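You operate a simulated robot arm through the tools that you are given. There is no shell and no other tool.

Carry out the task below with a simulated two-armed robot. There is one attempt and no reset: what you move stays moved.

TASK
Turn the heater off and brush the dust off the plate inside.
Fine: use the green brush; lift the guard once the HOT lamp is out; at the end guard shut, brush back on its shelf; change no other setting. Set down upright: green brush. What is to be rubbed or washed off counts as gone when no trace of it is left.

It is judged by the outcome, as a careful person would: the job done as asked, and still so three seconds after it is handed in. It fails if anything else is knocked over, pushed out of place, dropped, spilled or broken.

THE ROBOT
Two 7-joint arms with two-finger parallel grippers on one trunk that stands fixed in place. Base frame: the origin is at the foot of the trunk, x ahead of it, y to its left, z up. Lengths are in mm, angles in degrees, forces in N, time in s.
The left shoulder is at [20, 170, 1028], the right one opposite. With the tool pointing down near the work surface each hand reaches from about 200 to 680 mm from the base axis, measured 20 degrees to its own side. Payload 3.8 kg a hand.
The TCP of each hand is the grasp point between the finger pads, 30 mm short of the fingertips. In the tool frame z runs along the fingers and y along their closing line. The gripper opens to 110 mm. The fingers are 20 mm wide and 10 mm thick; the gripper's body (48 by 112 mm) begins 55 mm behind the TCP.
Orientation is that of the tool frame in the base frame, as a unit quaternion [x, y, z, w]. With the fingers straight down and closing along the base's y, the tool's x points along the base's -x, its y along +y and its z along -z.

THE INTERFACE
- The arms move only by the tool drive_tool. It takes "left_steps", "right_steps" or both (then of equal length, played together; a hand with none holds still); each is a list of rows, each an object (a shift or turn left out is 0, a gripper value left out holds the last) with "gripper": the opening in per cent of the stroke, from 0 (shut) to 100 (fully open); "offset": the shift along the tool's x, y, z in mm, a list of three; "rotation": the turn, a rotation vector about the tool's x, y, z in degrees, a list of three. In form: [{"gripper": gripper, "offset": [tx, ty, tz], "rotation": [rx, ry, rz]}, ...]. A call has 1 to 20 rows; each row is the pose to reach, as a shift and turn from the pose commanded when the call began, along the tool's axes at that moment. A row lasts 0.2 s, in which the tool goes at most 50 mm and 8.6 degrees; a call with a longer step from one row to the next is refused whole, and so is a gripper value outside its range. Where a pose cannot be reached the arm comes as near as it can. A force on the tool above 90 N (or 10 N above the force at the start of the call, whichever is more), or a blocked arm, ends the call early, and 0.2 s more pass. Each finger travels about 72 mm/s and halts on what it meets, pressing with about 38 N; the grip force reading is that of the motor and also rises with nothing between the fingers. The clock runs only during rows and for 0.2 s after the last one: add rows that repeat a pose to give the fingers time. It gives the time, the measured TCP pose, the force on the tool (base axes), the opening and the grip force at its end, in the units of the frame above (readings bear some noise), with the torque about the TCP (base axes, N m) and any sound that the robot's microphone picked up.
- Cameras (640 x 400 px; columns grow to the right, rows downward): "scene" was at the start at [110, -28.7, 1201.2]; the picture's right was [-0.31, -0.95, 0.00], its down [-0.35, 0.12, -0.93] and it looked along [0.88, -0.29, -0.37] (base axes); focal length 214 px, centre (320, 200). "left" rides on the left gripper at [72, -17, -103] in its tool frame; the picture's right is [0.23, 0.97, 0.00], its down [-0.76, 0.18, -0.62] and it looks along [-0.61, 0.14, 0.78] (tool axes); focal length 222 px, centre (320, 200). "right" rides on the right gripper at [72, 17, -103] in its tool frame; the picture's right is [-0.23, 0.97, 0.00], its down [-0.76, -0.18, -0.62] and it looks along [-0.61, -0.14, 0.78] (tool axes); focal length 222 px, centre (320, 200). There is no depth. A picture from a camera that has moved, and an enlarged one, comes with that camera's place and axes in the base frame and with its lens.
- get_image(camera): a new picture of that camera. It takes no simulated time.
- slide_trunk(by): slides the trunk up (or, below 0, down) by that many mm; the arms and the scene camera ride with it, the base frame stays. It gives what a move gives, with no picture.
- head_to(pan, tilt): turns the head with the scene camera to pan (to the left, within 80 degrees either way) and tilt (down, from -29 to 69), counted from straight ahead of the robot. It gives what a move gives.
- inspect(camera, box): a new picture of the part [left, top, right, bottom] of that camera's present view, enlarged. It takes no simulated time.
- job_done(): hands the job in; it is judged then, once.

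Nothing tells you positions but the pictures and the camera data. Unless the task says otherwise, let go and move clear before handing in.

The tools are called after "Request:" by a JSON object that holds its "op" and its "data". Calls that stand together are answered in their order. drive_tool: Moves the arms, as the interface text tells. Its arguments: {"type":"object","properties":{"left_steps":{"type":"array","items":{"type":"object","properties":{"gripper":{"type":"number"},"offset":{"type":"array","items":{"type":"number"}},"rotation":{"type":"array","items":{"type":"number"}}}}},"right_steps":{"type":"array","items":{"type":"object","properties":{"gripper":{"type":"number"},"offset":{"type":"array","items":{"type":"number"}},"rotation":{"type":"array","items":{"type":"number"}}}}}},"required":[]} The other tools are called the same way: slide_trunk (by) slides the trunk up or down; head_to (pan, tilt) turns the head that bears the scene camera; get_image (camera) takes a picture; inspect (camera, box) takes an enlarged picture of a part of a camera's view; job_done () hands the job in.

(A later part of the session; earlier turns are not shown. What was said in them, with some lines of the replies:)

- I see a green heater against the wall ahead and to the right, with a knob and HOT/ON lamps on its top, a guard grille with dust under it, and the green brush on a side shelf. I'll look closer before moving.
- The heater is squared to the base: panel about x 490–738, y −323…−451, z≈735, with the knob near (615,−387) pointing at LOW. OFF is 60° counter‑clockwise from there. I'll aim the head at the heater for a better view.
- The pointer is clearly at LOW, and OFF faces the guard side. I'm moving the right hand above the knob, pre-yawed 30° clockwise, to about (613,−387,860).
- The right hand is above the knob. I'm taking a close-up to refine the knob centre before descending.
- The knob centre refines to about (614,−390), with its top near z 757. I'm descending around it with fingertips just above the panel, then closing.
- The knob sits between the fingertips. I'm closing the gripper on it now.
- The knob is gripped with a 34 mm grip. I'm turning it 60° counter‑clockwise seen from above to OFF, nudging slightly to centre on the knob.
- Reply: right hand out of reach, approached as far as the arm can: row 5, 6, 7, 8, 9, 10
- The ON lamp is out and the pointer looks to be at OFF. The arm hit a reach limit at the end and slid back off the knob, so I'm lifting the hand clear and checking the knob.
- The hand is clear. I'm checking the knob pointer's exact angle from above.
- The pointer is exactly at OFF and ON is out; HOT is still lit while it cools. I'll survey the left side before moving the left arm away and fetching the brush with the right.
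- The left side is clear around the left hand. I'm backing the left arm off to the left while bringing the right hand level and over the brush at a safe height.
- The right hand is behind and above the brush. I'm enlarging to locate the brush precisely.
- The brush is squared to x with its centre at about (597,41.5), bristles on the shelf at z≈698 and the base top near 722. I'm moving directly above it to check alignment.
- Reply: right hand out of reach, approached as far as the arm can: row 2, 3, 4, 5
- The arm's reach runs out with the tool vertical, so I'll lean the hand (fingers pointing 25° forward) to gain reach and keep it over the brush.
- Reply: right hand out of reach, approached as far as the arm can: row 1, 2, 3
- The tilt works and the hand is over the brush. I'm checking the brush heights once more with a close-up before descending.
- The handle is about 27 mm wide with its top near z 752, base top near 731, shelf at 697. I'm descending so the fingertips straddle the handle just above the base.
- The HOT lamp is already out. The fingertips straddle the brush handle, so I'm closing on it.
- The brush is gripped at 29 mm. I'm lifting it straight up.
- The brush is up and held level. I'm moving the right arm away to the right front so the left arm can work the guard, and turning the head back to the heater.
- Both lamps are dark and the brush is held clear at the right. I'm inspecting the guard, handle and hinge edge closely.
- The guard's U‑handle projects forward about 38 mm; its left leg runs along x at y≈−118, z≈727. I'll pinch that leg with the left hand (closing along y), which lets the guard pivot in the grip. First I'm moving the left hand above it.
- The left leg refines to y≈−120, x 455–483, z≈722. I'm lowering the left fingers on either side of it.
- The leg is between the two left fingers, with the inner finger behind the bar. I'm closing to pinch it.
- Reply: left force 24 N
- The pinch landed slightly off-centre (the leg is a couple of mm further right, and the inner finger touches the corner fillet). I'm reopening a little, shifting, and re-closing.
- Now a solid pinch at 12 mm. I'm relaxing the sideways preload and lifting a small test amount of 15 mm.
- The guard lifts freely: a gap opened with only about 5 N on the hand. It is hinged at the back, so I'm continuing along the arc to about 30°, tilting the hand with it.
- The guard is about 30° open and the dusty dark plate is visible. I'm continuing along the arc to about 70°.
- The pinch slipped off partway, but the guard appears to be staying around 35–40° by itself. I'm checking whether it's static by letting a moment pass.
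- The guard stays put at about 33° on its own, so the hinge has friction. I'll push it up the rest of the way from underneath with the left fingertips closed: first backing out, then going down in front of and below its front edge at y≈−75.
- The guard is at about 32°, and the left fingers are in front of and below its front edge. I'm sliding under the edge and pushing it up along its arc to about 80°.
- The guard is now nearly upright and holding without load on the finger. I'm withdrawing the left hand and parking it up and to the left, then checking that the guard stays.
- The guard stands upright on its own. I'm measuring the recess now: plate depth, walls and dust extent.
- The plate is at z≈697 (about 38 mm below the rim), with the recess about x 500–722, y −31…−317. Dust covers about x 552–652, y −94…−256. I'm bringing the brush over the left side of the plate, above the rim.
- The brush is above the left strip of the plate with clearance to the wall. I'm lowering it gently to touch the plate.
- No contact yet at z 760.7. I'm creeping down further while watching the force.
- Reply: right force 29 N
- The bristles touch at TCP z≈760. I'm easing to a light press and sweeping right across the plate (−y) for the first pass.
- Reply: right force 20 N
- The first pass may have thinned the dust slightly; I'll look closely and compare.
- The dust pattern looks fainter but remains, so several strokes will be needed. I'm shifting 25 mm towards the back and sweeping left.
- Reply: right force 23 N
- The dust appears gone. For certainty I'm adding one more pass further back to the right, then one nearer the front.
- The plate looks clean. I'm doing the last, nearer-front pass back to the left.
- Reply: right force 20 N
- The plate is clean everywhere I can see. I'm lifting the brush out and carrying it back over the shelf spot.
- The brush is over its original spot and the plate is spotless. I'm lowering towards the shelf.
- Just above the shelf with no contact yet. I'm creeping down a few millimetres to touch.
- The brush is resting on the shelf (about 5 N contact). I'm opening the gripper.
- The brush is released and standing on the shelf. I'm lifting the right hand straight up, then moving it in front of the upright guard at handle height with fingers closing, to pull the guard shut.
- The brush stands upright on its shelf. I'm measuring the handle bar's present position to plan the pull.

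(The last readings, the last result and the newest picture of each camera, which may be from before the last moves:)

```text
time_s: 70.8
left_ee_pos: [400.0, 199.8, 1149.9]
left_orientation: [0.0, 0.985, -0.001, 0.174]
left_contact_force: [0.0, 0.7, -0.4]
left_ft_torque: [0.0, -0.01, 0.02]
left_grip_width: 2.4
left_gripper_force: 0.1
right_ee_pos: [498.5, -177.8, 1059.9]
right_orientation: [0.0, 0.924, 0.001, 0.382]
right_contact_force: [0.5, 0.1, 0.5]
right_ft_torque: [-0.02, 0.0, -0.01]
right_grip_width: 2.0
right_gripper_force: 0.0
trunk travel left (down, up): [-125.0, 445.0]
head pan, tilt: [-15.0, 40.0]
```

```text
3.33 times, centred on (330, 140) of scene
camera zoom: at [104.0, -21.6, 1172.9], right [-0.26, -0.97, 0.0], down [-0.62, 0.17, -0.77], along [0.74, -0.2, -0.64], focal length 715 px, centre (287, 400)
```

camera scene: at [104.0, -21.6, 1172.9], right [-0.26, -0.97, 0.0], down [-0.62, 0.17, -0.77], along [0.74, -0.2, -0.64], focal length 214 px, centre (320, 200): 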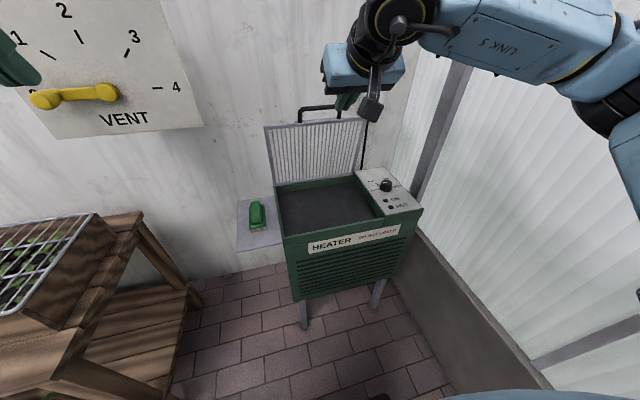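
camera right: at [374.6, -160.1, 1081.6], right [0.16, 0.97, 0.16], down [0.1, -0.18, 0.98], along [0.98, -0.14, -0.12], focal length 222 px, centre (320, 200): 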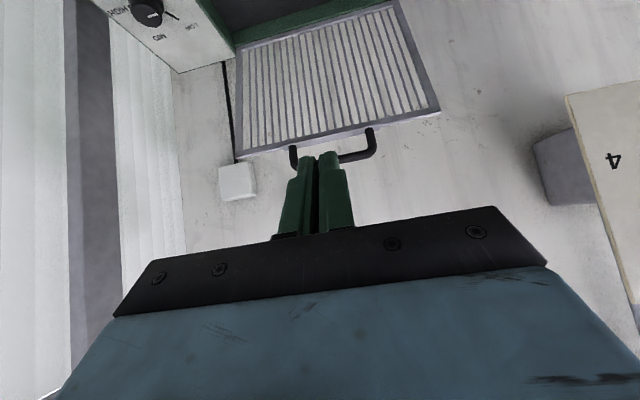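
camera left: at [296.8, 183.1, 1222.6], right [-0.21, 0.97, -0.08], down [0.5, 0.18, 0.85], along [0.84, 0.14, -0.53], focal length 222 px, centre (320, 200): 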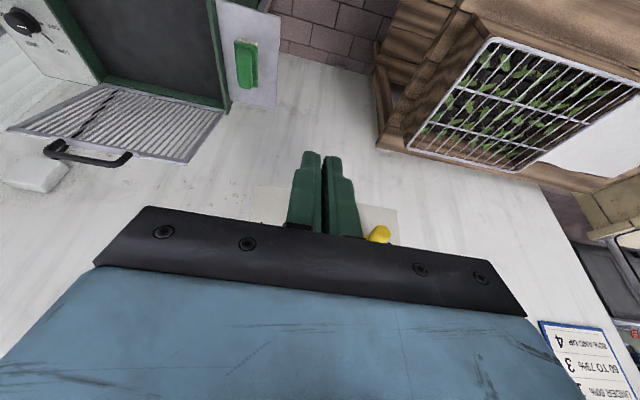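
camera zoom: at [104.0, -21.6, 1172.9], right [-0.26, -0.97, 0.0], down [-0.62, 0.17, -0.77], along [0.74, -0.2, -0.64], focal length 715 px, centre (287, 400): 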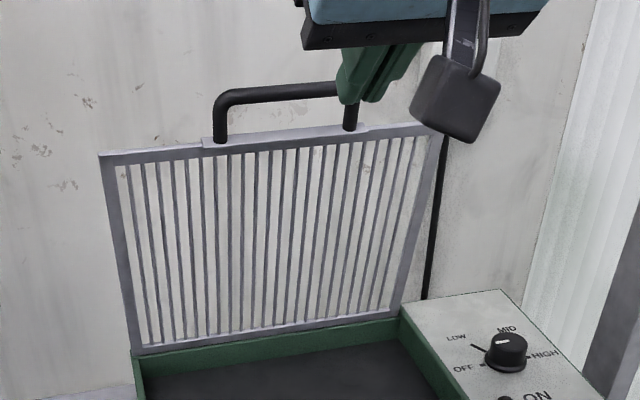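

The bar is at about (657, y −119…−227, z 1000), i.e. the guard stands at about 75°. I'll hook the closed right fingers over the bar from above, pointing 45° forward‑down, so I can draw it down along its arc. First I'm moving over and just behind the bar.

Request:
{"op": "drive_tool", "data": {"right_steps": [{"gripper": 2, "offset": [-36.5, 2.4, 15.1]}, {"gripper": 2, "offset": [-68.3, 4.8, 32.8]}, {"gripper": 2, "offset": [-96.6, 4.8, 54]}, {"gripper": 2, "offset": [-117.8, 4.8, 82.3]}, {"gripper": 2, "offset": [-123.5, 4.8, 116.2]}, {"gripper": 2, "offset": [-123.5, 4.8, 116.2]}]}}

Request:
{"op": "get_image", "data": {"camera": "scene"}}

Request:
{"op": "get_image", "data": {"camera": "left"}}

Request:
{"op": "get_image", "data": {"camera": "right"}}

```text
time_s: 72.2
left_ee_pos: [399.7, 200.4, 1150.1]
left_orientation: [0.0, 0.985, -0.001, 0.175]
left_contact_force: [0.1, -0.6, 0.8]
left_ft_torque: [0.01, -0.03, -0.01]
left_grip_width: 2.1
left_gripper_force: 0.0
right_ee_pos: [669.3, -167.5, 1062.6]
right_orientation: [0.0, 0.924, 0.002, 0.381]
right_contact_force: [0.6, 0.3, -1.0]
right_ft_torque: [0.0, 0.03, 0.0]
right_grip_width: 2.3
right_gripper_force: 0.1
trunk travel left (down, up): [-125.0, 445.0]
head pan, tilt: [-15.0, 40.0]
```

```text
taken
camera scene: at [104.0, -21.6, 1173.0], right [-0.26, -0.97, 0.0], down [-0.62, 0.17, -0.77], along [0.74, -0.2, -0.64], focal length 214 px, centre (320, 200)
```

scene: 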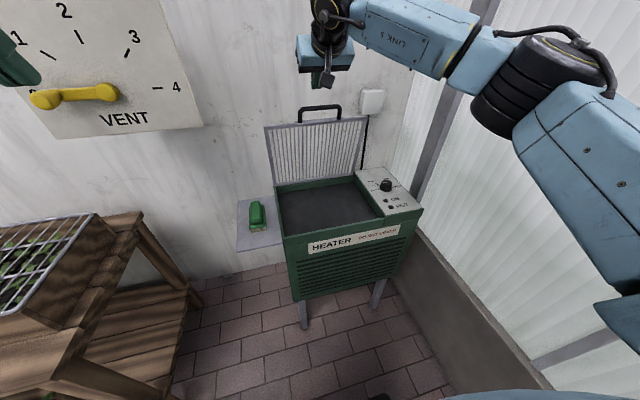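

```text
taken
camera left: at [296.7, 183.2, 1222.7], right [-0.21, 0.97, -0.08], down [0.5, 0.18, 0.85], along [0.84, 0.14, -0.53], focal length 222 px, centre (320, 200)
```

left: 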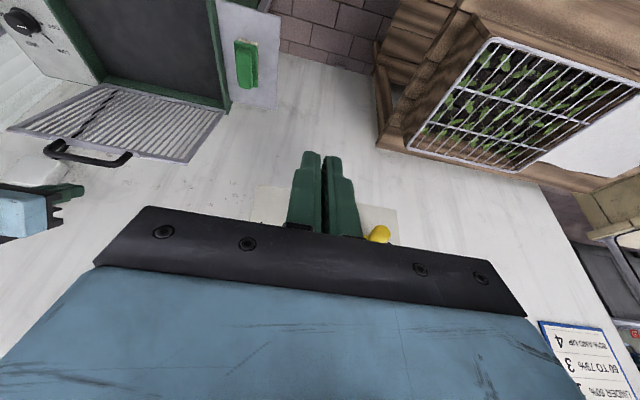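

```text
taken
camera right: at [545.9, -152.2, 1084.0], right [0.16, 0.97, 0.16], down [0.1, -0.18, 0.98], along [0.98, -0.14, -0.12], focal length 222 px, centre (320, 200)
```

right: 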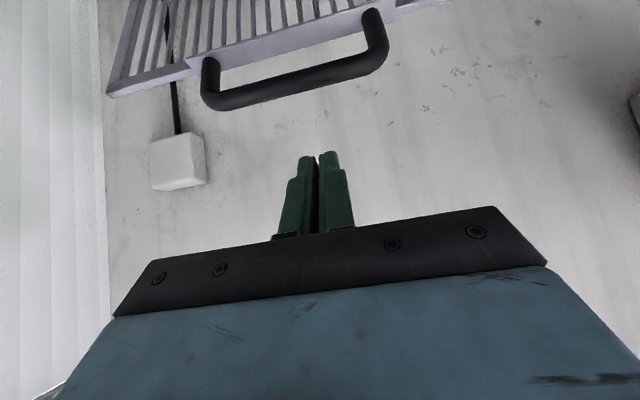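

The bar is now measured at about (668,−173,997). The fingers are above it; I'm dipping them just behind the bar and drawing the guard down along its arc to about 40°.

Request:
{"op": "drive_tool", "data": {"right_steps": [{"gripper": 2, "offset": [0.4, -4, 22.3]}, {"gripper": 2, "offset": [15.9, -4, 32.2]}, {"gripper": 2, "offset": [32.9, -4, 29.6]}, {"gripper": 2, "offset": [49.1, -4, 19.9]}, {"gripper": 2, "offset": [66.2, -4, 11.2]}, {"gripper": 2, "offset": [88.2, -4, 2.1]}, {"gripper": 2, "offset": [110.9, -4, -5.1]}, {"gripper": 2, "offset": [134.1, -4, -10.3]}, {"gripper": 2, "offset": [157.8, -4, -13.4]}, {"gripper": 2, "offset": [181.5, -4, -14.4]}, {"gripper": 2, "offset": [205.3, -4, -13.4]}, {"gripper": 2, "offset": [205.3, -4, -13.4]}]}}

Request:
{"op": "get_image", "data": {"camera": "scene"}}

Request:
{"op": "get_image", "data": {"camera": "left"}}

Request:
{"op": "get_image", "data": {"camera": "right"}}

```text
time_s: 74.8
left_ee_pos: [401.2, 198.3, 1149.9]
left_orientation: [0.0, 0.985, -0.001, 0.174]
left_contact_force: [-0.7, 0.5, 0.1]
left_ft_torque: [-0.04, 0.01, -0.06]
left_grip_width: 2.4
left_gripper_force: 0.0
right_ee_pos: [513.1, -170.3, 928.2]
right_orientation: [0.001, 0.924, 0.001, 0.382]
right_contact_force: [-0.6, 0.0, -0.1]
right_ft_torque: [0.01, 0.0, -0.02]
right_grip_width: 2.1
right_gripper_force: 0.1
trunk travel left (down, up): [-125.0, 445.0]
head pan, tilt: [-15.0, 40.0]
```

```text
taken
camera scene: at [104.0, -21.6, 1172.9], right [-0.26, -0.97, 0.0], down [-0.62, 0.17, -0.77], along [0.74, -0.2, -0.64], focal length 214 px, centre (320, 200)
```

scene: 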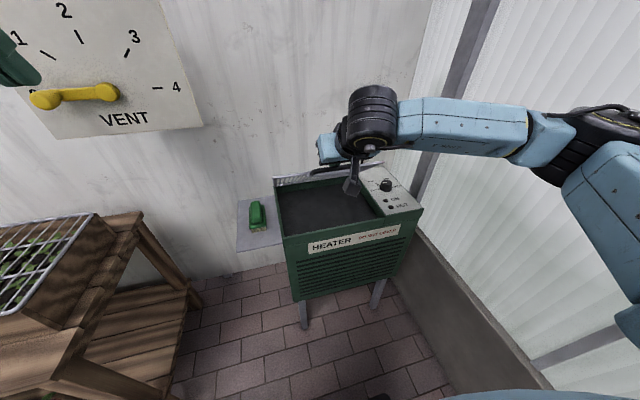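

```text
taken
camera left: at [296.7, 183.1, 1222.7], right [-0.21, 0.97, -0.08], down [0.5, 0.18, 0.85], along [0.84, 0.14, -0.53], focal length 222 px, centre (320, 200)
```

left: 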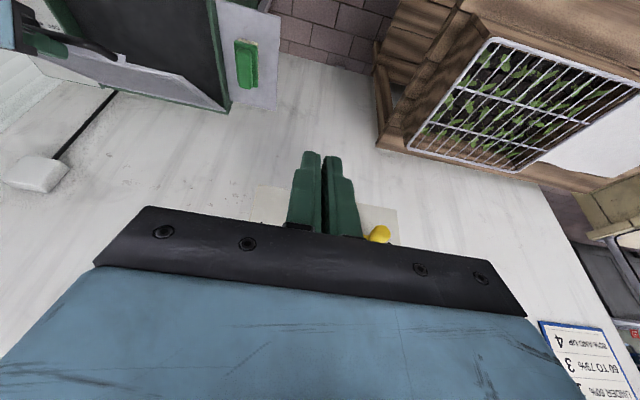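

```text
taken
camera right: at [389.5, -154.9, 949.4], right [0.16, 0.97, 0.16], down [0.1, -0.18, 0.98], along [0.98, -0.14, -0.13], focal length 222 px, centre (320, 200)
```

right: 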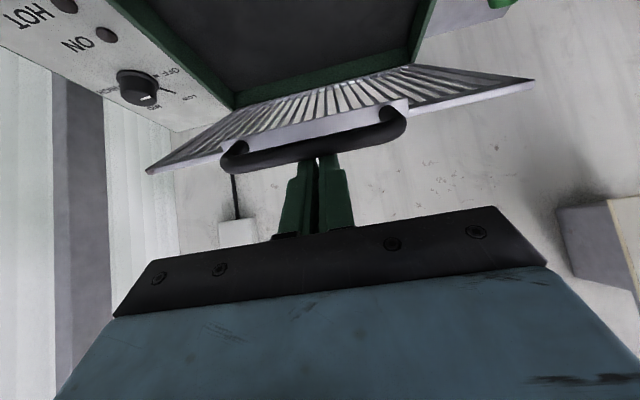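

The guard is following nicely, now at about 40°, and the knob is still at OFF. I'm continuing down, slowing near the bottom.

Request:
{"op": "drive_tool", "data": {"right_steps": [{"gripper": 2, "offset": [23.6, 0, 2.5]}, {"gripper": 2, "offset": [46.9, 0, 7.3]}, {"gripper": 2, "offset": [69.6, 0, 13.9]}, {"gripper": 2, "offset": [91.6, 0, 22.6]}, {"gripper": 2, "offset": [112.7, 0, 33]}, {"gripper": 2, "offset": [132.9, 0, 45.3]}, {"gripper": 2, "offset": [142.3, 0, 52.3]}, {"gripper": 2, "offset": [151.7, 0, 59.3]}, {"gripper": 2, "offset": [156.2, 0, 63.2]}, {"gripper": 2, "offset": [160.6, 0, 67]}, {"gripper": 2, "offset": [160.6, 0, 67]}]}}

Request:
{"op": "get_image", "data": {"camera": "scene"}}

Request:
{"op": "get_image", "data": {"camera": "right"}}

Request:
{"op": "inspect", "data": {"camera": "scene", "box": [260, 160, 400, 260]}}

```text
time_s: 77.2
left_ee_pos: [399.5, 199.5, 1150.8]
left_orientation: [0.0, 0.985, -0.001, 0.174]
left_contact_force: [-0.1, 0.1, 0.5]
left_ft_torque: [0.04, 0.03, 0.03]
left_grip_width: 2.3
left_gripper_force: 0.0
right_ee_pos: [449.2, -172.7, 766.4]
right_orientation: [0.001, 0.924, 0.001, 0.382]
right_contact_force: [0.3, -0.1, -0.2]
right_ft_torque: [-0.01, 0.01, 0.0]
right_grip_width: 2.2
right_gripper_force: 0.0
trunk travel left (down, up): [-125.0, 445.0]
head pan, tilt: [-15.0, 40.0]
```

```text
taken
camera scene: at [104.0, -21.6, 1172.9], right [-0.26, -0.97, 0.0], down [-0.62, 0.17, -0.77], along [0.74, -0.2, -0.64], focal length 214 px, centre (320, 200)
```

scene: 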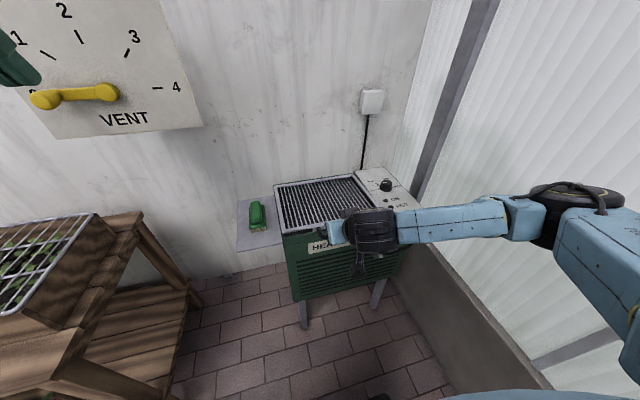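

```text
taken
camera right: at [324.3, -156.9, 789.0], right [0.16, 0.97, 0.16], down [0.1, -0.18, 0.98], along [0.98, -0.14, -0.13], focal length 222 px, centre (320, 200)
```

right: 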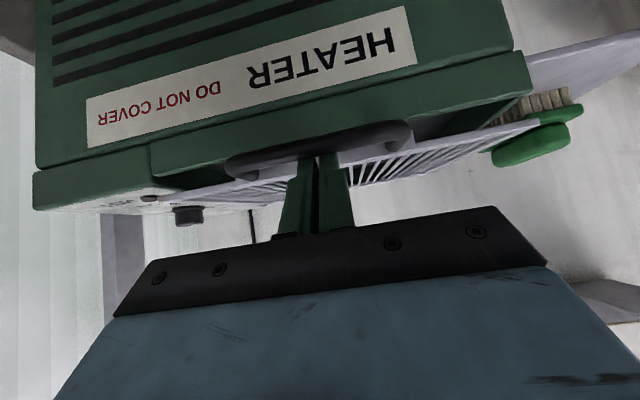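

```text
4.00 times, centred on (330, 210) of scene
camera zoom: at [104.0, -21.6, 1172.9], right [-0.26, -0.97, 0.0], down [-0.62, 0.17, -0.77], along [0.74, -0.2, -0.64], focal length 858 px, centre (280, 160)
```

zoom: 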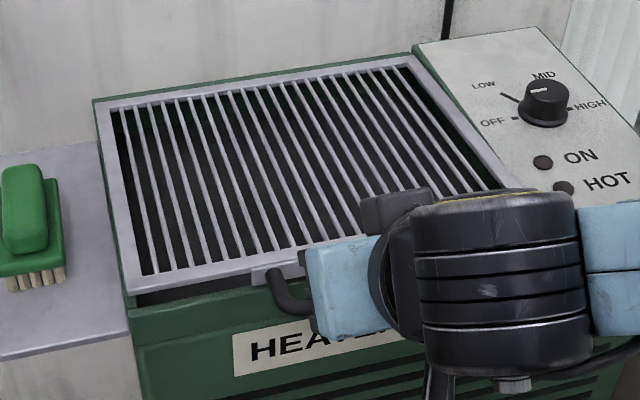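

The guard is almost closed, with a small gap at the front. I'm pressing the bar down the last bit while watching force.

Request:
{"op": "drive_tool", "data": {"right_steps": [{"gripper": 2, "offset": [4.2, 0, 4.2]}, {"gripper": 2, "offset": [8.5, 0, 8.5]}, {"gripper": 2, "offset": [12, 0, 12]}, {"gripper": 2, "offset": [14.8, 0, 14.8]}, {"gripper": 2, "offset": [14.8, 0, 14.8]}]}}

Request:
{"op": "inspect", "data": {"camera": "scene", "box": [260, 160, 400, 260]}}

Request:
{"op": "get_image", "data": {"camera": "right"}}

```text
time_s: 78.5
left_ee_pos: [400.5, 200.0, 1149.6]
left_orientation: [0.0, 0.984, 0.0, 0.176]
left_contact_force: [-0.4, 0.0, -0.1]
left_ft_torque: [0.0, 0.02, -0.01]
left_grip_width: 2.4
left_gripper_force: 0.0
right_ee_pos: [449.3, -173.1, 746.6]
right_orientation: [0.0, 0.924, 0.001, 0.381]
right_contact_force: [-0.5, -0.7, 0.1]
right_ft_torque: [0.04, 0.02, -0.02]
right_grip_width: 2.3
right_gripper_force: 0.1
trunk travel left (down, up): [-125.0, 445.0]
head pan, tilt: [-15.0, 40.0]
```

```text
4.00 times, centred on (330, 210) of scene
camera zoom: at [104.0, -21.6, 1172.9], right [-0.26, -0.97, 0.0], down [-0.62, 0.17, -0.77], along [0.74, -0.2, -0.64], focal length 858 px, centre (280, 160)
```

zoom: 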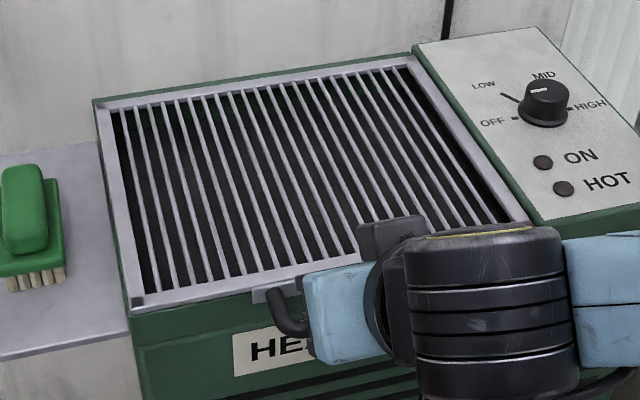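

```text
taken
camera right: at [324.6, -156.0, 768.4], right [0.16, 0.97, 0.16], down [0.1, -0.18, 0.98], along [0.98, -0.14, -0.13], focal length 222 px, centre (320, 200)
```

right: 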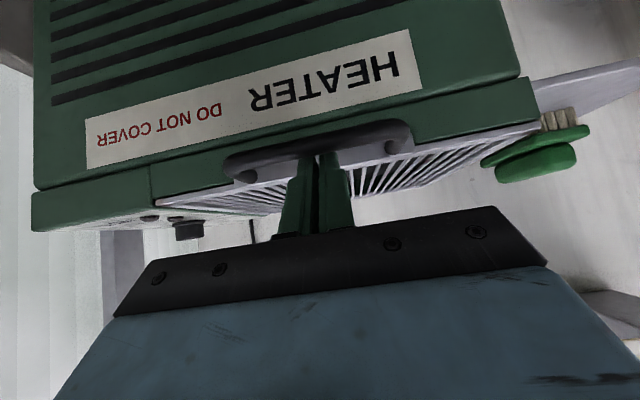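

It looks nearly flush, with no reaction force yet. I'm pressing a few millimetres more to be sure it's seated.

Request:
{"op": "drive_tool", "data": {"right_steps": [{"gripper": 2, "offset": [2, 0, 2]}, {"gripper": 2, "offset": [4, 0, 4]}, {"gripper": 2, "offset": [4, 0, 4]}]}}

Request:
{"op": "inspect", "data": {"camera": "scene", "box": [260, 200, 340, 260]}}

```text
time_s: 79.2
left_ee_pos: [398.9, 199.5, 1151.3]
left_orientation: [0.0, 0.985, -0.001, 0.174]
left_contact_force: [-0.2, -0.1, 0.7]
left_ft_torque: [0.04, -0.03, 0.01]
left_grip_width: 1.9
left_gripper_force: 0.0
right_ee_pos: [452.0, -173.3, 743.1]
right_orientation: [0.0, 0.923, 0.001, 0.385]
right_contact_force: [7.9, -1.5, 13.4]
right_ft_torque: [0.02, -0.18, 0.07]
right_grip_width: 2.4
right_gripper_force: 0.7
trunk travel left (down, up): [-125.0, 445.0]
head pan, tilt: [-15.0, 40.0]
```

```text
6.67 times, centred on (300, 230) of scene
camera zoom: at [103.8, -21.4, 1173.1], right [-0.26, -0.97, 0.0], down [-0.62, 0.17, -0.77], along [0.74, -0.2, -0.64], focal length 1430 px, centre (453, 0)
```

zoom: 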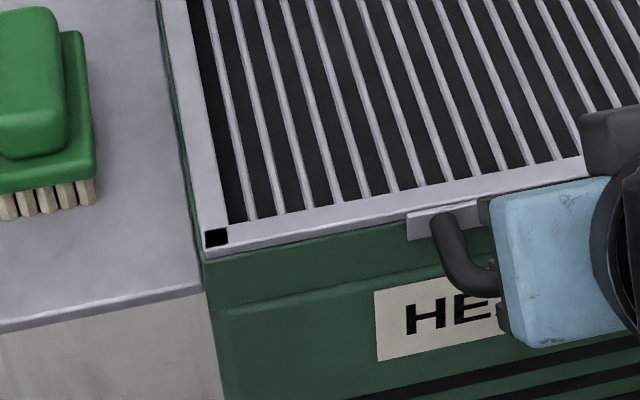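

The guard is seated: about 13 N of reaction on the stop. I'm easing off and withdrawing the right fingers straight back along their axis.

Request:
{"op": "drive_tool", "data": {"right_steps": [{"gripper": 2, "offset": [-4, 0, 0]}, {"gripper": 2, "offset": [-8, 0, -4]}, {"gripper": 2, "offset": [-10, 0, -25]}, {"gripper": 2, "offset": [-10, 0, -60]}, {"gripper": 2, "offset": [-10, 0, -100]}, {"gripper": 2, "offset": [-10, 0, -140]}, {"gripper": 2, "offset": [-10, 0, -140]}]}}

Request:
{"op": "get_image", "data": {"camera": "scene"}}

Request:
{"op": "inspect", "data": {"camera": "scene", "box": [260, 160, 400, 260]}}

Request:
{"op": "get_image", "data": {"camera": "right"}}

```text
time_s: 80.8
left_ee_pos: [400.8, 200.1, 1149.7]
left_orientation: [0.0, 0.984, -0.001, 0.176]
left_contact_force: [-0.2, 1.0, 0.2]
left_ft_torque: [-0.01, -0.01, 0.0]
left_grip_width: 2.5
left_gripper_force: 0.1
right_ee_pos: [385.7, -160.8, 841.1]
right_orientation: [0.0, 0.924, 0.001, 0.382]
right_contact_force: [0.3, 0.2, -0.3]
right_ft_torque: [0.01, 0.0, 0.0]
right_grip_width: 2.3
right_gripper_force: 0.1
right hand out of reach, approached as far as the arm can: row 6, 7
trunk travel left (down, up): [-125.0, 445.0]
head pan, tilt: [-15.0, 40.0]
```

```text
taken
camera scene: at [104.1, -21.6, 1172.9], right [-0.26, -0.97, 0.0], down [-0.62, 0.17, -0.77], along [0.74, -0.2, -0.64], focal length 214 px, centre (320, 200)
```

scene: 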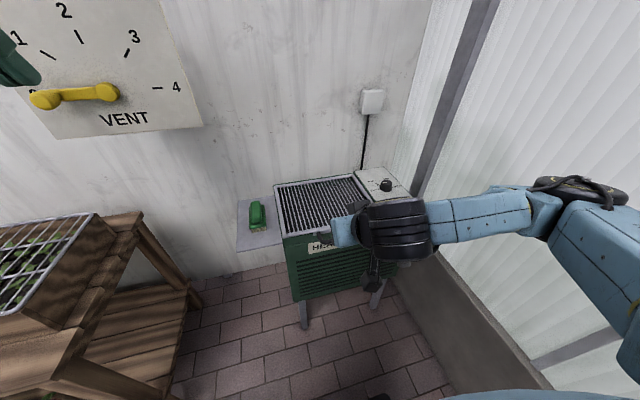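

```text
4.00 times, centred on (330, 210) of scene
camera zoom: at [104.1, -21.6, 1172.9], right [-0.26, -0.97, 0.0], down [-0.62, 0.17, -0.77], along [0.74, -0.2, -0.64], focal length 858 px, centre (280, 160)
```

zoom: 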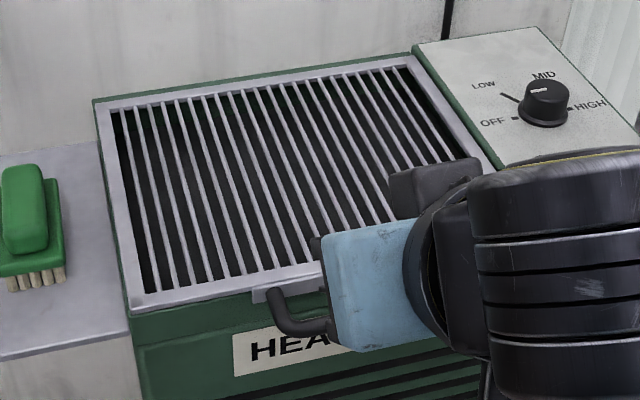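

```text
taken
camera right: at [261.4, -144.1, 863.3], right [0.16, 0.97, 0.16], down [0.1, -0.18, 0.98], along [0.98, -0.14, -0.13], focal length 222 px, centre (320, 200)
```

right: 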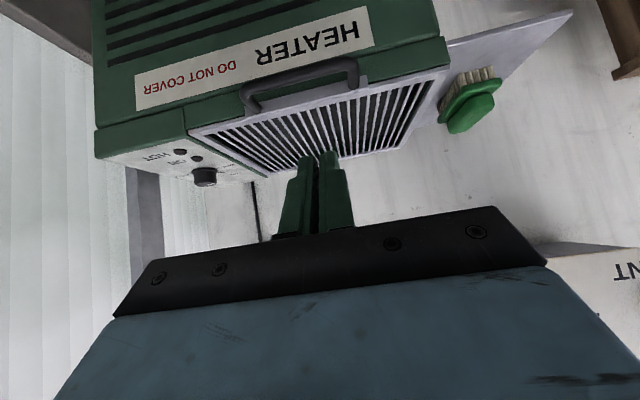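

The guard is down and the fingers are clear. I'm moving the right arm up and to the right, clear of everything, for a full check.

Request:
{"op": "drive_tool", "data": {"right_steps": [{"gripper": 2, "offset": [-19.2, -27, -13.1], "rotation": [0, 3.5, 0]}, {"gripper": 2, "offset": [-38.4, -54, -26.3], "rotation": [0, 7, 0]}, {"gripper": 2, "offset": [-57.6, -81, -39.4], "rotation": [0, 10.5, 0]}, {"gripper": 2, "offset": [-76.8, -108, -52.5], "rotation": [0, 14, 0]}, {"gripper": 2, "offset": [-96, -136, -65.6], "rotation": [0, 17.5, 0]}, {"gripper": 2, "offset": [-115.2, -163, -78.8], "rotation": [0, 21, 0]}, {"gripper": 2, "offset": [-134.4, -190, -91.9], "rotation": [0, 25, 0]}, {"gripper": 2, "offset": [-134.4, -190, -91.9], "rotation": [0, 25, 0]}]}}

Request:
{"op": "get_image", "data": {"camera": "scene"}}

Request:
{"op": "inspect", "data": {"camera": "scene", "box": [230, 160, 430, 270]}}

Request:
{"op": "inspect", "data": {"camera": "scene", "box": [260, 200, 390, 260]}}

Request:
{"op": "inspect", "data": {"camera": "left", "box": [0, 0, 300, 180]}}

```text
time_s: 82.7
left_ee_pos: [400.1, 198.8, 1151.3]
left_orientation: [0.001, 0.985, -0.001, 0.175]
left_contact_force: [-0.7, -0.1, -0.1]
left_ft_torque: [0.0, -0.01, -0.01]
left_grip_width: 2.4
left_gripper_force: 0.1
right_ee_pos: [418.5, -353.0, 1000.2]
right_orientation: [-0.001, 0.985, 0.002, 0.173]
right_contact_force: [-0.8, -0.2, 0.9]
right_ft_torque: [0.0, -0.01, 0.0]
right_grip_width: 2.4
right_gripper_force: 0.0
trunk travel left (down, up): [-125.0, 445.0]
head pan, tilt: [-15.0, 40.0]
```

```text
taken
camera scene: at [104.0, -21.6, 1172.9], right [-0.26, -0.97, 0.0], down [-0.62, 0.17, -0.77], along [0.74, -0.2, -0.64], focal length 214 px, centre (320, 200)
```

scene: 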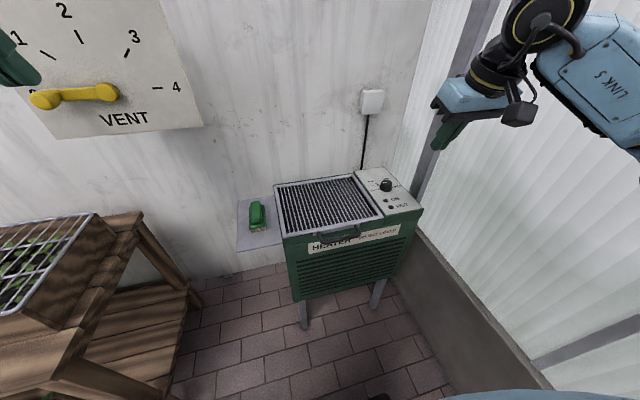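

```text
3.20 times, centred on (330, 215) of scene
camera zoom: at [104.0, -21.6, 1172.9], right [-0.26, -0.97, 0.0], down [-0.62, 0.17, -0.77], along [0.74, -0.2, -0.64], focal length 686 px, centre (288, 152)
```

zoom: 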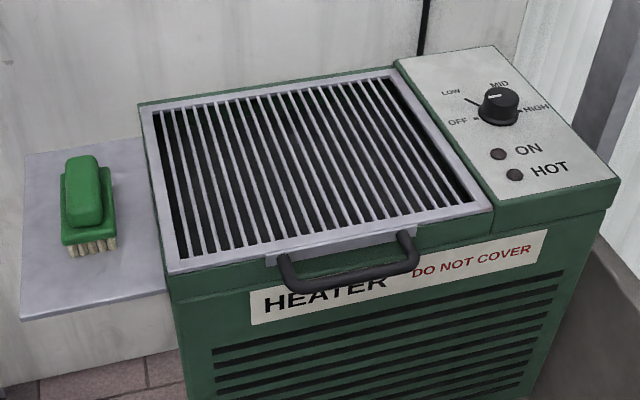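

```text
4.92 times, centred on (325, 230) of scene
camera zoom: at [104.0, -21.6, 1172.9], right [-0.26, -0.97, 0.0], down [-0.62, 0.17, -0.77], along [0.74, -0.2, -0.64], focal length 1056 px, centre (295, 52)
```

zoom: 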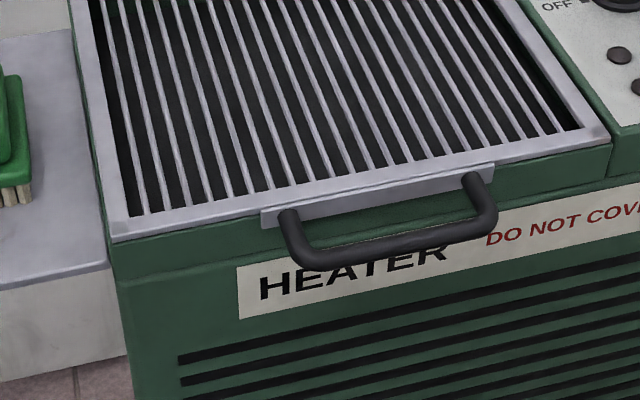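

```text
2.13 times, centred on (150, 90) of left
camera zoom: at [296.7, 183.1, 1222.7], right [-0.21, 0.97, -0.08], down [0.5, 0.18, 0.85], along [0.84, 0.14, -0.53], focal length 474 px, centre (683, 435)
```

zoom: 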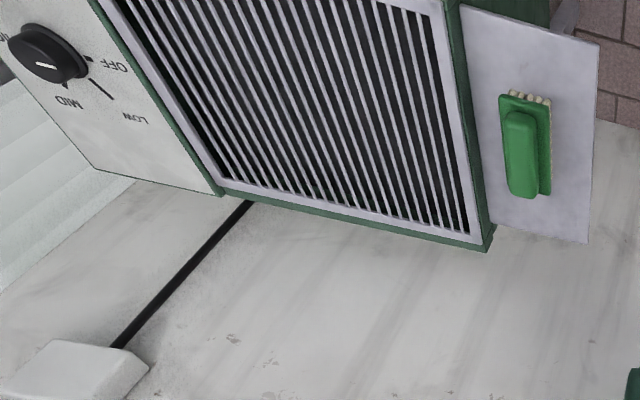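

Before handing in I'm comparing the guard's seat exactly with the earlier closed view; the dark corner marks seen when it was closed aren't visible now.

Request:
{"op": "inspect", "data": {"camera": "scene", "box": [260, 165, 400, 260]}}

Request:
{"op": "inspect", "data": {"camera": "scene", "box": [305, 205, 375, 255]}}

Request:
{"op": "inspect", "data": {"camera": "scene", "box": [345, 165, 425, 215]}}

Request:
{"op": "inspect", "data": {"camera": "scene", "box": [265, 215, 305, 250]}}

```text
4.21 times, centred on (330, 212) of scene
camera zoom: at [104.0, -21.6, 1172.9], right [-0.26, -0.97, 0.0], down [-0.62, 0.17, -0.77], along [0.74, -0.2, -0.64], focal length 903 px, centre (278, 147)
```

zoom: 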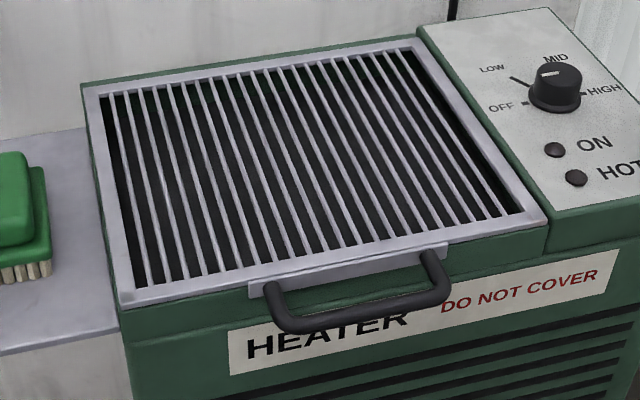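

```text
8.00 times, centred on (340, 230) of scene
camera zoom: at [104.0, -21.6, 1172.9], right [-0.26, -0.97, 0.0], down [-0.62, 0.17, -0.77], along [0.74, -0.2, -0.64], focal length 1716 px, centre (160, -40)
```

zoom: 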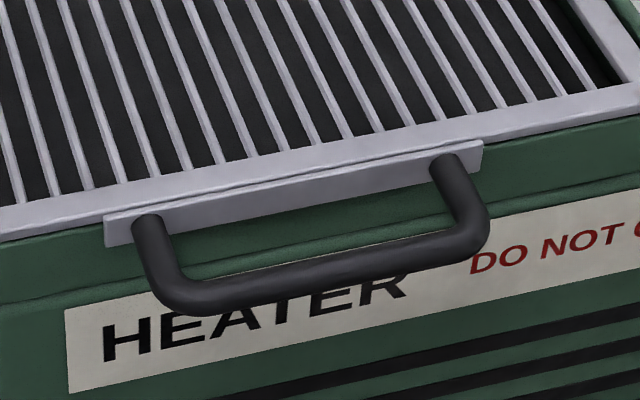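

```text
8.00 times, centred on (385, 190) of scene
camera zoom: at [104.0, -21.6, 1172.9], right [-0.26, -0.97, 0.0], down [-0.62, 0.17, -0.77], along [0.74, -0.2, -0.64], focal length 1716 px, centre (-200, 280)
```

zoom: 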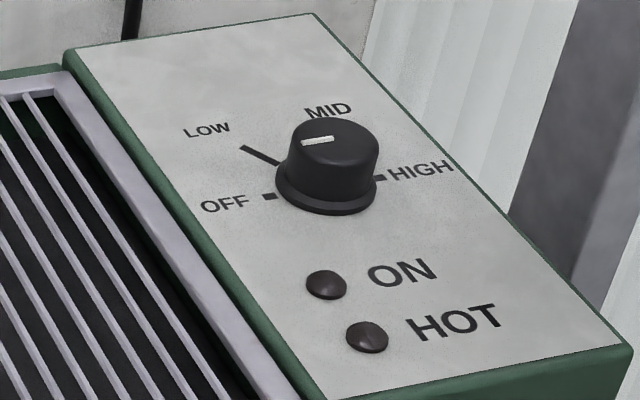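

```text
11.43 times, centred on (285, 232) of scene
camera zoom: at [104.0, -21.6, 1172.9], right [-0.26, -0.97, 0.0], down [-0.62, 0.17, -0.77], along [0.74, -0.2, -0.64], focal length 2451 px, centre (720, -171)
```

zoom: 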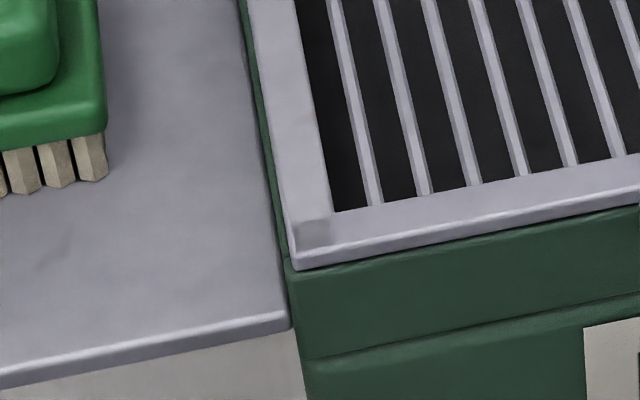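

The handle and bracket are back at the same pixels as in the original closed view (within about a third of a millimetre), so the guard is shut. One last check of the plate through the bars and of the brush and vent.

Request:
{"op": "inspect", "data": {"camera": "scene", "box": [280, 175, 380, 235]}}

Request:
{"op": "inspect", "data": {"camera": "right", "box": [250, 0, 640, 200]}}

Request:
{"op": "inspect", "data": {"camera": "scene", "box": [0, 0, 220, 150]}}

```text
6.40 times, centred on (330, 205) of scene
camera zoom: at [104.0, -21.6, 1172.9], right [-0.26, -0.97, 0.0], down [-0.62, 0.17, -0.77], along [0.74, -0.2, -0.64], focal length 1373 px, centre (256, 168)
```

zoom: 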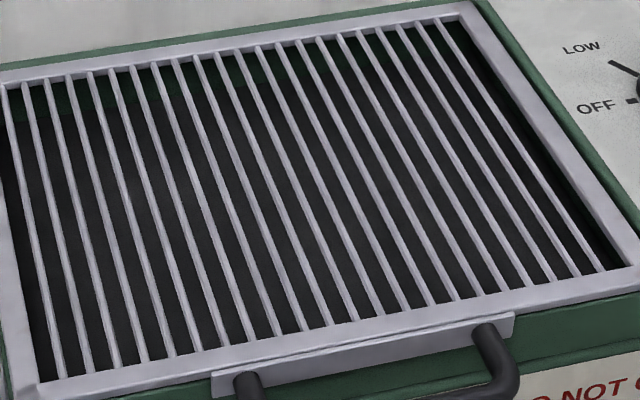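

```text
1.64 times, centred on (445, 100) of right
camera zoom: at [315.3, -336.7, 1073.4], right [0.21, 0.97, 0.08], down [0.5, -0.18, 0.84], along [0.84, -0.14, -0.53], focal length 364 px, centre (115, 364)
```

zoom: 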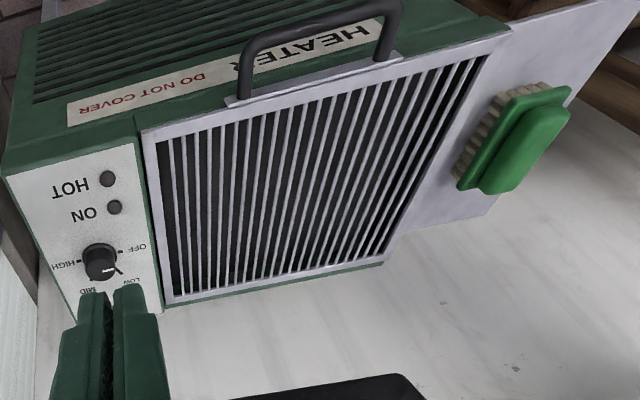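

```text
2.67 times, centred on (110, 75) of scene
camera zoom: at [104.0, -21.6, 1172.9], right [-0.26, -0.97, 0.0], down [-0.62, 0.17, -0.77], along [0.74, -0.2, -0.64], focal length 572 px, centre (880, 533)
```

zoom: 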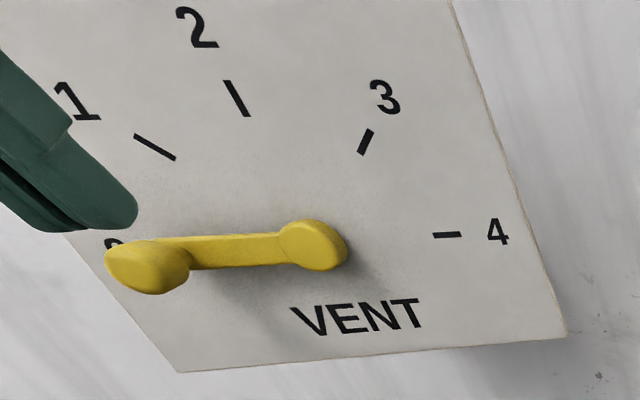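

The heater is OFF with both lamps dark, the plate is clean and the guard is shut. The brush stands upright on its shelf, the vent is untouched, and both hands are clear, so I'm handing in.

Request:
{"op": "job_done", "data": {}}

```text
The job is handed in.
```

The heater is off, the plate inside is brushed clean, and I've handed the job in; I don't have the verdict.

- **Heater:** the knob is at OFF and both the ON and HOT lamps are dark. I opened the guard only after the HOT lamp had gone out.
- **Plate:** after four strokes with the green brush, no dust showed on it in any camera view.
- **Guard:** it is shut. My grip slipped off the handle partway through opening it, but the guard stayed where it was and nothing was knocked. I pressed it down at the end, and it now lines up with the first closed view to within about half a millimetre.
- **Brush:** it is back in its original spot on the shelf, standing upright on its bristles.
- **Everything else:** the vent lever still looks as it did at the start. Both hands are empty and clear of the heater.
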